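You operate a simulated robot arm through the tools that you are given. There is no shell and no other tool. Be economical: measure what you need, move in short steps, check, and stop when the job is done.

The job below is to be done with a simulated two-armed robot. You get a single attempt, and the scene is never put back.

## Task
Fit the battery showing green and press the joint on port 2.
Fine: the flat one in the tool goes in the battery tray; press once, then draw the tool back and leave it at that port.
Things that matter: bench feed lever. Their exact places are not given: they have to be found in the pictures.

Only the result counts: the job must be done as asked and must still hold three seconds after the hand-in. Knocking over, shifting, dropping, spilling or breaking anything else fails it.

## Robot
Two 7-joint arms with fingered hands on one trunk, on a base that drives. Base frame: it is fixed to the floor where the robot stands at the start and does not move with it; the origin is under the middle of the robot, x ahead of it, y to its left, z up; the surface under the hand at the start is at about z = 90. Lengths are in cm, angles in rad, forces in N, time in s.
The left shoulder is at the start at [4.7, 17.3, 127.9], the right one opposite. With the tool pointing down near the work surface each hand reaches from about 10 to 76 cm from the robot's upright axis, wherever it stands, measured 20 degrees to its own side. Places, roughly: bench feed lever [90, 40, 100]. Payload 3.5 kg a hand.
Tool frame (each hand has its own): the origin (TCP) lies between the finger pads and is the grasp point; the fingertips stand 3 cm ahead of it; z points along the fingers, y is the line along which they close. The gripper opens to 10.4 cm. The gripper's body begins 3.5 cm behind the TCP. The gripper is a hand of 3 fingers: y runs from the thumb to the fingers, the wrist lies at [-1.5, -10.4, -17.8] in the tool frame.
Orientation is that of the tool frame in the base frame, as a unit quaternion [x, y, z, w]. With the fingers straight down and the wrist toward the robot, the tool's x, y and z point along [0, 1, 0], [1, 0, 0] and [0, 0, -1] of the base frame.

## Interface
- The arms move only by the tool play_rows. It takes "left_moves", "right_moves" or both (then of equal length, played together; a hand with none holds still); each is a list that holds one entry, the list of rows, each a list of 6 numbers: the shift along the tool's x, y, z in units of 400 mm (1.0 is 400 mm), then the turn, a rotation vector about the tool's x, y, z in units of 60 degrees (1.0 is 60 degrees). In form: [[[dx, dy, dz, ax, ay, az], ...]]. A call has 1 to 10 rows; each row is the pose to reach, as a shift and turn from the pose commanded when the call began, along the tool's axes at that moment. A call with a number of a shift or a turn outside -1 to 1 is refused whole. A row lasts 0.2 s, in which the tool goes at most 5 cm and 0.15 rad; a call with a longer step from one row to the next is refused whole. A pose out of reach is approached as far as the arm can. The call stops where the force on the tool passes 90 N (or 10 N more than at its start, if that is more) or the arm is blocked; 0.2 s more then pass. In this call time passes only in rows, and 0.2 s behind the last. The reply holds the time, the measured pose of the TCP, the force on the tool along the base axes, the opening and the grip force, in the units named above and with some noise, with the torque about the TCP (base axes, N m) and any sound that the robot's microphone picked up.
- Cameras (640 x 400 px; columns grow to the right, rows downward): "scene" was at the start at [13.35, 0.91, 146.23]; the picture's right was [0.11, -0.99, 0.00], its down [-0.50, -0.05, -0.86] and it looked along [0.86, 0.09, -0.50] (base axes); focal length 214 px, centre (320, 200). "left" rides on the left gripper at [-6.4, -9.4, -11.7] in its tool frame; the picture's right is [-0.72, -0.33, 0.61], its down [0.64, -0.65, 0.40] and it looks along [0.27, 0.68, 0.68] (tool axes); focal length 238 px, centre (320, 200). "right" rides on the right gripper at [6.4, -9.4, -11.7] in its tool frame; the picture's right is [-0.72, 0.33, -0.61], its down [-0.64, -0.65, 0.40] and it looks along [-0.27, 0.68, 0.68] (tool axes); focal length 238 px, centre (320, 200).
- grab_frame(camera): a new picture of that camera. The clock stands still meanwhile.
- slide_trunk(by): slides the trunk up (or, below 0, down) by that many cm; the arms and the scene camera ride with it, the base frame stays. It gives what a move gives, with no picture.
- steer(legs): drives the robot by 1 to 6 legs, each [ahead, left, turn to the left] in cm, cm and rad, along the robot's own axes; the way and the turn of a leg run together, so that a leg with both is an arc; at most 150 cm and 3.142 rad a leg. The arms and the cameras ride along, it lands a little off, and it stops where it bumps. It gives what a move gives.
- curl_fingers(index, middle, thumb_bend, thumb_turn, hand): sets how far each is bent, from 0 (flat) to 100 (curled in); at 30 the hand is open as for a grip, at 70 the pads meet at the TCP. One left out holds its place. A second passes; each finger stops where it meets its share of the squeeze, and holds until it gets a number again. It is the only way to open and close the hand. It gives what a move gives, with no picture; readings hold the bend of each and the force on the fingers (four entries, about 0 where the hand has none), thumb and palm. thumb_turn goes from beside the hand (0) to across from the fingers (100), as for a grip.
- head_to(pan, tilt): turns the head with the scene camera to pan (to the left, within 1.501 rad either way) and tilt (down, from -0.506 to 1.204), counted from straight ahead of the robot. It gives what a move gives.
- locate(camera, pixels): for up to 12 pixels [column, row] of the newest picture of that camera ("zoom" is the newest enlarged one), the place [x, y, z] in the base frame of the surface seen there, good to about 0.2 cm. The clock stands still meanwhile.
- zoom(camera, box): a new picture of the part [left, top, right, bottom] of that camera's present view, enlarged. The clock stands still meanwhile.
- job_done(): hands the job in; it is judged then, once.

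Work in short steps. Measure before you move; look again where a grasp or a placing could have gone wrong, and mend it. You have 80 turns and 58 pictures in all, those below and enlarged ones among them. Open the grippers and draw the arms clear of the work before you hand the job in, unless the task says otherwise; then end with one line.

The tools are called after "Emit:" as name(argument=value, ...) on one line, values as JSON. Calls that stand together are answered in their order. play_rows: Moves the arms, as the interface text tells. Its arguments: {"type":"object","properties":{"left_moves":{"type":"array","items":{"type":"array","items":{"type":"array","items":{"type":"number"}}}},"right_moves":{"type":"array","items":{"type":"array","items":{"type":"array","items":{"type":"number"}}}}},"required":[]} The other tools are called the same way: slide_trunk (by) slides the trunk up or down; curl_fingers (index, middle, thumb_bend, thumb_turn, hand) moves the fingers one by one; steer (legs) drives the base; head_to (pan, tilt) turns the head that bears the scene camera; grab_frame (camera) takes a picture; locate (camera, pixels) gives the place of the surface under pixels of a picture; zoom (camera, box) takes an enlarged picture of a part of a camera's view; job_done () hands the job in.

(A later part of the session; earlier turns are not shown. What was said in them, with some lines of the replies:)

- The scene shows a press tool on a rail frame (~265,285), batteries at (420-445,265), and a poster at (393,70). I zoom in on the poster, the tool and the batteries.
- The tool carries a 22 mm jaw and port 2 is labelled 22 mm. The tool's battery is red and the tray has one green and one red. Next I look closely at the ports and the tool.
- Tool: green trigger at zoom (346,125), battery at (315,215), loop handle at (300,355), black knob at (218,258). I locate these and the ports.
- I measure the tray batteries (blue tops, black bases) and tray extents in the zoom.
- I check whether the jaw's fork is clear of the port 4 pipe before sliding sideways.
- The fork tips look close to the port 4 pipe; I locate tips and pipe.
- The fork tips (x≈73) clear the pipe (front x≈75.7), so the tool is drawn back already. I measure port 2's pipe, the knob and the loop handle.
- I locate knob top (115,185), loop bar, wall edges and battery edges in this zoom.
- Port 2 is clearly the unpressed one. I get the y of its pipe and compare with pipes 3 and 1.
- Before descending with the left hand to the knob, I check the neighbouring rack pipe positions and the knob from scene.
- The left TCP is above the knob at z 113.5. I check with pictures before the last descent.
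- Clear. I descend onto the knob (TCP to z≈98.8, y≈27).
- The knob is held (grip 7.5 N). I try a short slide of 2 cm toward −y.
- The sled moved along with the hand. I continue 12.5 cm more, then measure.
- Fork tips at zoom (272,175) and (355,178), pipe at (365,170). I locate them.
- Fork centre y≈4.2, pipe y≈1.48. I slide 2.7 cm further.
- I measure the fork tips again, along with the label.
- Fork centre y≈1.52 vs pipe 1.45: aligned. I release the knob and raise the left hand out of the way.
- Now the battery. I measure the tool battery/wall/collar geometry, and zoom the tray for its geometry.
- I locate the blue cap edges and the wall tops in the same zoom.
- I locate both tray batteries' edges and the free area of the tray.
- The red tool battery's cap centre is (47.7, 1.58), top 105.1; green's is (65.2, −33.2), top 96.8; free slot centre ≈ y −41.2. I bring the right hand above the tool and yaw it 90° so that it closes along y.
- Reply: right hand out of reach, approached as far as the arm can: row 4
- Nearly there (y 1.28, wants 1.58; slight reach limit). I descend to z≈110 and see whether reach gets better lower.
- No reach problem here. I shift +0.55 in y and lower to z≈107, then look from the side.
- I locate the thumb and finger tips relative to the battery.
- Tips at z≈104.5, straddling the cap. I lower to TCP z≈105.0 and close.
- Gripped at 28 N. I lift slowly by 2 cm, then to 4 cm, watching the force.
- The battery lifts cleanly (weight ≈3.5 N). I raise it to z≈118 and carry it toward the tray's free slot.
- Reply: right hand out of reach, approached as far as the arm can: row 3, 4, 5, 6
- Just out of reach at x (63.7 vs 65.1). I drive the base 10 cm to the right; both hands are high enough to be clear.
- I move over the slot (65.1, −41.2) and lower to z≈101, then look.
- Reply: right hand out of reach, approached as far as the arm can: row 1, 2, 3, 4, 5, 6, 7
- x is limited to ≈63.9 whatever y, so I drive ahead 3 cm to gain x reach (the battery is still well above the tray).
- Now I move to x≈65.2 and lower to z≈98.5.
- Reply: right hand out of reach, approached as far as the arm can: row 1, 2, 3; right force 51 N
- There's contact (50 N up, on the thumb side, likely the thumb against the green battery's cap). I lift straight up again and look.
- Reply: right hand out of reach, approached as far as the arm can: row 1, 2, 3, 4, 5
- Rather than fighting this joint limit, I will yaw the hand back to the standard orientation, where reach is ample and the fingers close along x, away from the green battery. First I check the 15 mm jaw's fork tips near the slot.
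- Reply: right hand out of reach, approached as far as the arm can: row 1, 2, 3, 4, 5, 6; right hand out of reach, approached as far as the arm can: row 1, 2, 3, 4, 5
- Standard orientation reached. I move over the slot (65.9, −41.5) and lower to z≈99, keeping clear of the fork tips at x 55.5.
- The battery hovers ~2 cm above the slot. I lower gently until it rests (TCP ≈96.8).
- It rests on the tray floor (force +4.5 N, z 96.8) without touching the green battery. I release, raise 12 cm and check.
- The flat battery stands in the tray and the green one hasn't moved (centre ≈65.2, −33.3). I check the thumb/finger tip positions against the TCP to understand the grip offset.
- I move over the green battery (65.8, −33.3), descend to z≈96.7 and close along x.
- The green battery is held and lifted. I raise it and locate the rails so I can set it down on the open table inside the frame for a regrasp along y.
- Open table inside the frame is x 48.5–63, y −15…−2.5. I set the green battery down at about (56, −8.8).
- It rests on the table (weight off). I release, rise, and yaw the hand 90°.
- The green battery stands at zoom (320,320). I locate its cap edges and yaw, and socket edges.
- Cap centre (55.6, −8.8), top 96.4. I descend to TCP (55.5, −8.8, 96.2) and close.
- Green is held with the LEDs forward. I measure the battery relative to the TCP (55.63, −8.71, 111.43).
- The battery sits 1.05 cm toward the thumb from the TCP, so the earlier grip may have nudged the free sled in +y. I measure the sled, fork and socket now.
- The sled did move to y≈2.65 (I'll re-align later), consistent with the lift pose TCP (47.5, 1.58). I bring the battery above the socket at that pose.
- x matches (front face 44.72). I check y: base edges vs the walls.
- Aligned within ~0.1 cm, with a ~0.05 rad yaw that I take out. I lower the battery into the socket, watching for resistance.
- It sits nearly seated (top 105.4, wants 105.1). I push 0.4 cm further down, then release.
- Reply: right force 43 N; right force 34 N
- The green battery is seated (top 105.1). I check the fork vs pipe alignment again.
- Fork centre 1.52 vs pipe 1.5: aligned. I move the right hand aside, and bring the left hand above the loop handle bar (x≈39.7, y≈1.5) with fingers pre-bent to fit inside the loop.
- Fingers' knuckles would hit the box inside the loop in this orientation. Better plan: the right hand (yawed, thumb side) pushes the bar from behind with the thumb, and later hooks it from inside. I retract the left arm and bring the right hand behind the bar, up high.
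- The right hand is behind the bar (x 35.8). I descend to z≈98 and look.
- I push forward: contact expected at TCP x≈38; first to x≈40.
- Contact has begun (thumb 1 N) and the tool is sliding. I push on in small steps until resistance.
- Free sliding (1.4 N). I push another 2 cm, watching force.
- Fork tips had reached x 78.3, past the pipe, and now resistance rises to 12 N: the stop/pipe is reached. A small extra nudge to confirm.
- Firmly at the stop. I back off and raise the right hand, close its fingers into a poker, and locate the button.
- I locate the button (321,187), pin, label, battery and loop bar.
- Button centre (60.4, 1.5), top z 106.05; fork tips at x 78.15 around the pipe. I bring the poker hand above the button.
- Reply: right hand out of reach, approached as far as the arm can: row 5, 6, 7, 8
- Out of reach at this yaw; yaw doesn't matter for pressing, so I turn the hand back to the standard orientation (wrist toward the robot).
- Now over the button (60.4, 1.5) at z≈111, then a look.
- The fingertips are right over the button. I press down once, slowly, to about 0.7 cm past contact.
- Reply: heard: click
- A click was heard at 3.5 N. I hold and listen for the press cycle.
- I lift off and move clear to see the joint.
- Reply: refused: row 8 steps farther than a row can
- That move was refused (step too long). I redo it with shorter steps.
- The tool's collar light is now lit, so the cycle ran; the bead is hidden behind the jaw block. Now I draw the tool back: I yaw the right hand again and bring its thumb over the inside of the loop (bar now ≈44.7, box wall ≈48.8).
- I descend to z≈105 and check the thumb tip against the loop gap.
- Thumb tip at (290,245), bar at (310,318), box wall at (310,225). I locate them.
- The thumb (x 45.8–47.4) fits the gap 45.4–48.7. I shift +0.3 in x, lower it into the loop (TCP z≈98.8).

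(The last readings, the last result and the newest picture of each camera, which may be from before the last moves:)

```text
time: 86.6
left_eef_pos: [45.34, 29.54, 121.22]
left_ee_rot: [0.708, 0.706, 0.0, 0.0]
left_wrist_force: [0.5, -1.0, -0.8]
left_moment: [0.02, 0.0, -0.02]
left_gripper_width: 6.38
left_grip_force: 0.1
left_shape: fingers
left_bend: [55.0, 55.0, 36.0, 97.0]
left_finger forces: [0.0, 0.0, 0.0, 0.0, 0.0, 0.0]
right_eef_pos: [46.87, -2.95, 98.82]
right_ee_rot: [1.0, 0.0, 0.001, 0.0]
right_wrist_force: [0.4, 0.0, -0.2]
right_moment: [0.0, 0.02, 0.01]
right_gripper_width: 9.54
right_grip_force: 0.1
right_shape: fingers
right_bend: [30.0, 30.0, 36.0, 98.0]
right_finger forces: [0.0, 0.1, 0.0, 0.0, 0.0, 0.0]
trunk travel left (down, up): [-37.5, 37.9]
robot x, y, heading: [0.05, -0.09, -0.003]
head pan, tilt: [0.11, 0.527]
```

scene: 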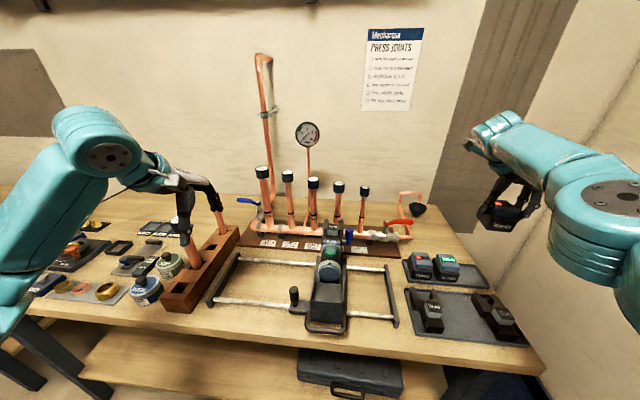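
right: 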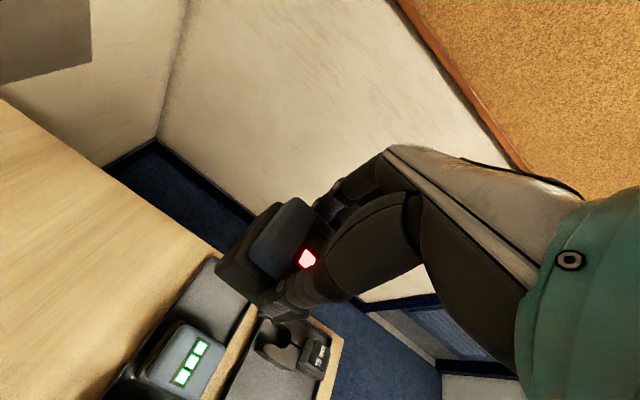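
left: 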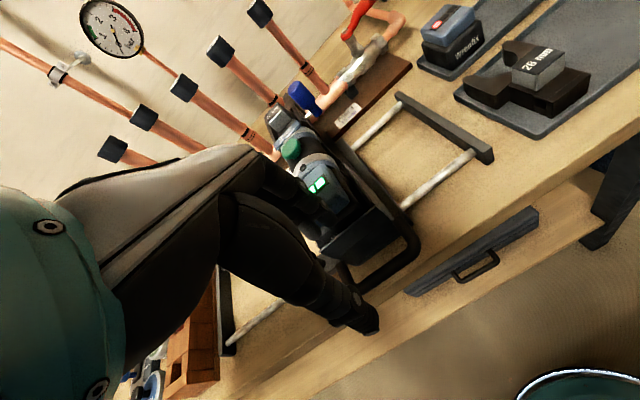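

The thumb is inside the loop, no contact. I draw back by 5.6 cm in small steps.

Emit:
play_rows(right_moves=[[[-0.018, 0, 0, 0, 0, 0], [-0.036, 0, 0, 0, 0, 0], [-0.054, 0, 0, 0, 0, 0], [-0.072, 0, 0, 0, 0, 0], [-0.09, 0, 0, 0, 0, 0], [-0.108, 0, 0, 0, 0, 0], [-0.126, 0, 0, 0, 0, 0], [-0.14, 0, 0, 0, 0, 0]]])

```text
time: 88.4
left_eef_pos: [45.37, 29.5, 121.2]
left_ee_rot: [0.708, 0.707, 0.0, 0.0]
left_wrist_force: [0.2, 0.2, -0.4]
left_moment: [-0.01, 0.01, -0.02]
left_gripper_width: 6.41
left_grip_force: 0.1
left_shape: fingers
left_bend: [55.0, 55.0, 36.0, 97.0]
left_finger forces: [0.0, 0.1, 0.1, 0.0, 0.0, 0.0]
right_eef_pos: [41.19, -2.9, 98.85]
right_ee_rot: [1.0, 0.0, 0.001, 0.0]
right_wrist_force: [1.9, -0.4, -0.6]
right_moment: [-0.01, -0.04, -0.03]
right_gripper_width: 9.53
right_grip_force: 0.9
right_shape: fingers
right_bend: [30.0, 30.0, 36.0, 97.0]
right_finger forces: [0.0, 0.0, 0.0, 0.0, 1.5, 0.0]
trunk travel left (down, up): [-37.5, 37.9]
robot x, y, heading: [0.02, -0.1, -0.0]
head pan, tilt: [0.11, 0.527]
```

The bar is being drawn (1.5 N). I look at the joint and the jaw.

Emit:
zoom(camera="scene", box=[300, 185, 370, 250])

Emit:
locate(camera="zoom", pixels=[[277, 190], [370, 190], [265, 200], [322, 225], [340, 160], [285, 190], [365, 190], [380, 195]])

```text
6.15 times, centred on (335, 218) of scene
```

zoom: 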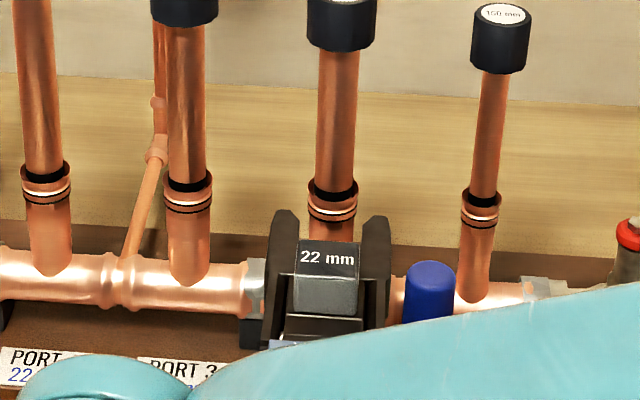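

```text
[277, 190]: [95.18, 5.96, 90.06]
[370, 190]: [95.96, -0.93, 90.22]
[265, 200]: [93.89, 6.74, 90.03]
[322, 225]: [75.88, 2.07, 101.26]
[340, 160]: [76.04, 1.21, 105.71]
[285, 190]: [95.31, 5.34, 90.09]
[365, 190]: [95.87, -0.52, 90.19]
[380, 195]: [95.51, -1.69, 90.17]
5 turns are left
```

Port 2's joint now shows the pressed rings and the jaw is clear of the pipe. I ease the thumb off the bar, lift straight up and move the right hand aside; open the left hand too.

Emit:
play_rows(right_moves=[[[0.012, 0, 0, 0, 0, 0], [0.012, 0, -0.05, 0, 0, 0], [0.012, 0, -0.15, 0, 0, 0], [0.012, 0, -0.25, 0, 0, 0], [0.012, 0, -0.36, 0, 0, 0], [0.012, 0, -0.47, 0, 0, 0], [0.012, 0.1, -0.5, 0, 0, 0], [0.012, 0.2, -0.5, 0, 0, 0], [0.012, 0.3, -0.5, 0, 0, 0], [0.012, 0.4, -0.5, 0, 0, 0]]])

Emit:
curl_fingers(hand="left", index=30, middle=30, thumb_bend=30)

Emit:
grab_frame(camera="scene")

```text
time: 90.6
left_eef_pos: [45.23, 29.35, 121.28]
left_ee_rot: [0.708, 0.706, 0.0, 0.0]
left_wrist_force: [-0.7, -0.6, 0.2]
left_moment: [-0.01, 0.03, -0.02]
left_gripper_width: 6.39
left_grip_force: 0.1
left_shape: fingers
left_bend: [55.0, 55.0, 36.0, 97.0]
left_finger forces: [0.0, 0.0, 0.0, 0.0, 0.1, 0.0]
right_eef_pos: [41.55, -18.96, 118.88]
right_ee_rot: [1.0, 0.0, 0.001, 0.001]
right_wrist_force: [0.6, -0.4, -0.4]
right_moment: [0.04, -0.01, 0.01]
right_gripper_width: 9.53
right_grip_force: 0.1
right_shape: fingers
right_bend: [30.0, 30.0, 36.0, 97.0]
right_finger forces: [0.0, 0.1, 0.1, 0.1, 0.0, 0.0]
trunk travel left (down, up): [-37.5, 37.9]
robot x, y, heading: [0.39, -0.15, -0.0]
head pan, tilt: [0.11, 0.527]
```

```text
time: 91.6
left_eef_pos: [45.25, 29.57, 121.29]
left_ee_rot: [0.707, 0.707, 0.0, 0.0]
left_wrist_force: [0.5, 0.2, 0.2]
left_moment: [-0.05, -0.01, 0.01]
left_gripper_width: 10.24
left_grip_force: 0.0
left_shape: fingers
left_bend: [30.0, 30.0, 30.0, 97.0]
left_finger forces: [0.1, 0.1, 0.1, 0.0, 0.0, 0.1]
right_eef_pos: [41.61, -18.82, 119.04]
right_ee_rot: [1.0, 0.0, 0.001, 0.0]
right_wrist_force: [-0.9, 0.1, 0.3]
right_moment: [-0.04, -0.02, 0.01]
right_gripper_width: 9.52
right_grip_force: 0.1
right_shape: fingers
right_bend: [30.0, 30.0, 36.0, 97.0]
right_finger forces: [0.1, 0.0, 0.0, 0.0, 0.1, 0.1]
trunk travel left (down, up): [-37.5, 37.9]
robot x, y, heading: [0.1, -0.08, -0.004]
head pan, tilt: [0.11, 0.527]
```

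```text
0 pictures are left
4 turns are left
```

scene: 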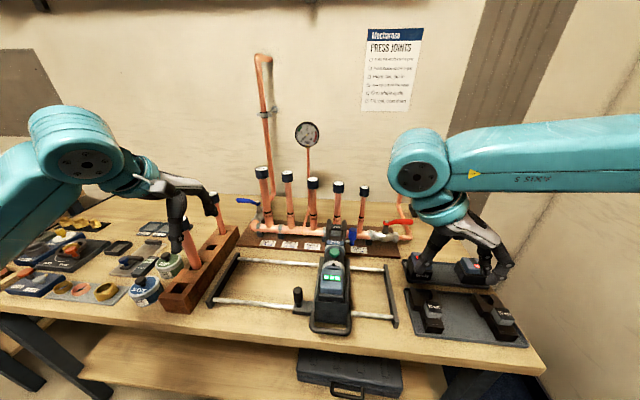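

The tool is at port 2 with the green battery fitted and the flat one in the tray. One quick check that the tool is fully drawn back.

Emit:
locate(camera="scene", pixels=[[334, 251], [336, 229], [328, 224], [342, 224], [331, 297], [332, 284], [463, 271], [420, 267]])

```text
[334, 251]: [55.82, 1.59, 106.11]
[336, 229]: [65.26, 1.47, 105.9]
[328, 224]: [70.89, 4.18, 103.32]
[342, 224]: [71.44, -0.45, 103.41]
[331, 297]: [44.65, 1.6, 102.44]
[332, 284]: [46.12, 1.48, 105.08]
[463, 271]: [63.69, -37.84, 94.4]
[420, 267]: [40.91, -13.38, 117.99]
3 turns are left
```

The tool is back where it started along x (button x≈55.8, fork clear of the pipe) at y≈1.5, which is port 2. I hand the job in.

Emit:
job_done()

```text
The job is handed in.
```

The green battery is fitted, the flat one is in the battery tray, and port 2 was pressed once and now shows the pressed rings. The tool is drawn back clear of the pipe and left at port 2, and the job is handed in.
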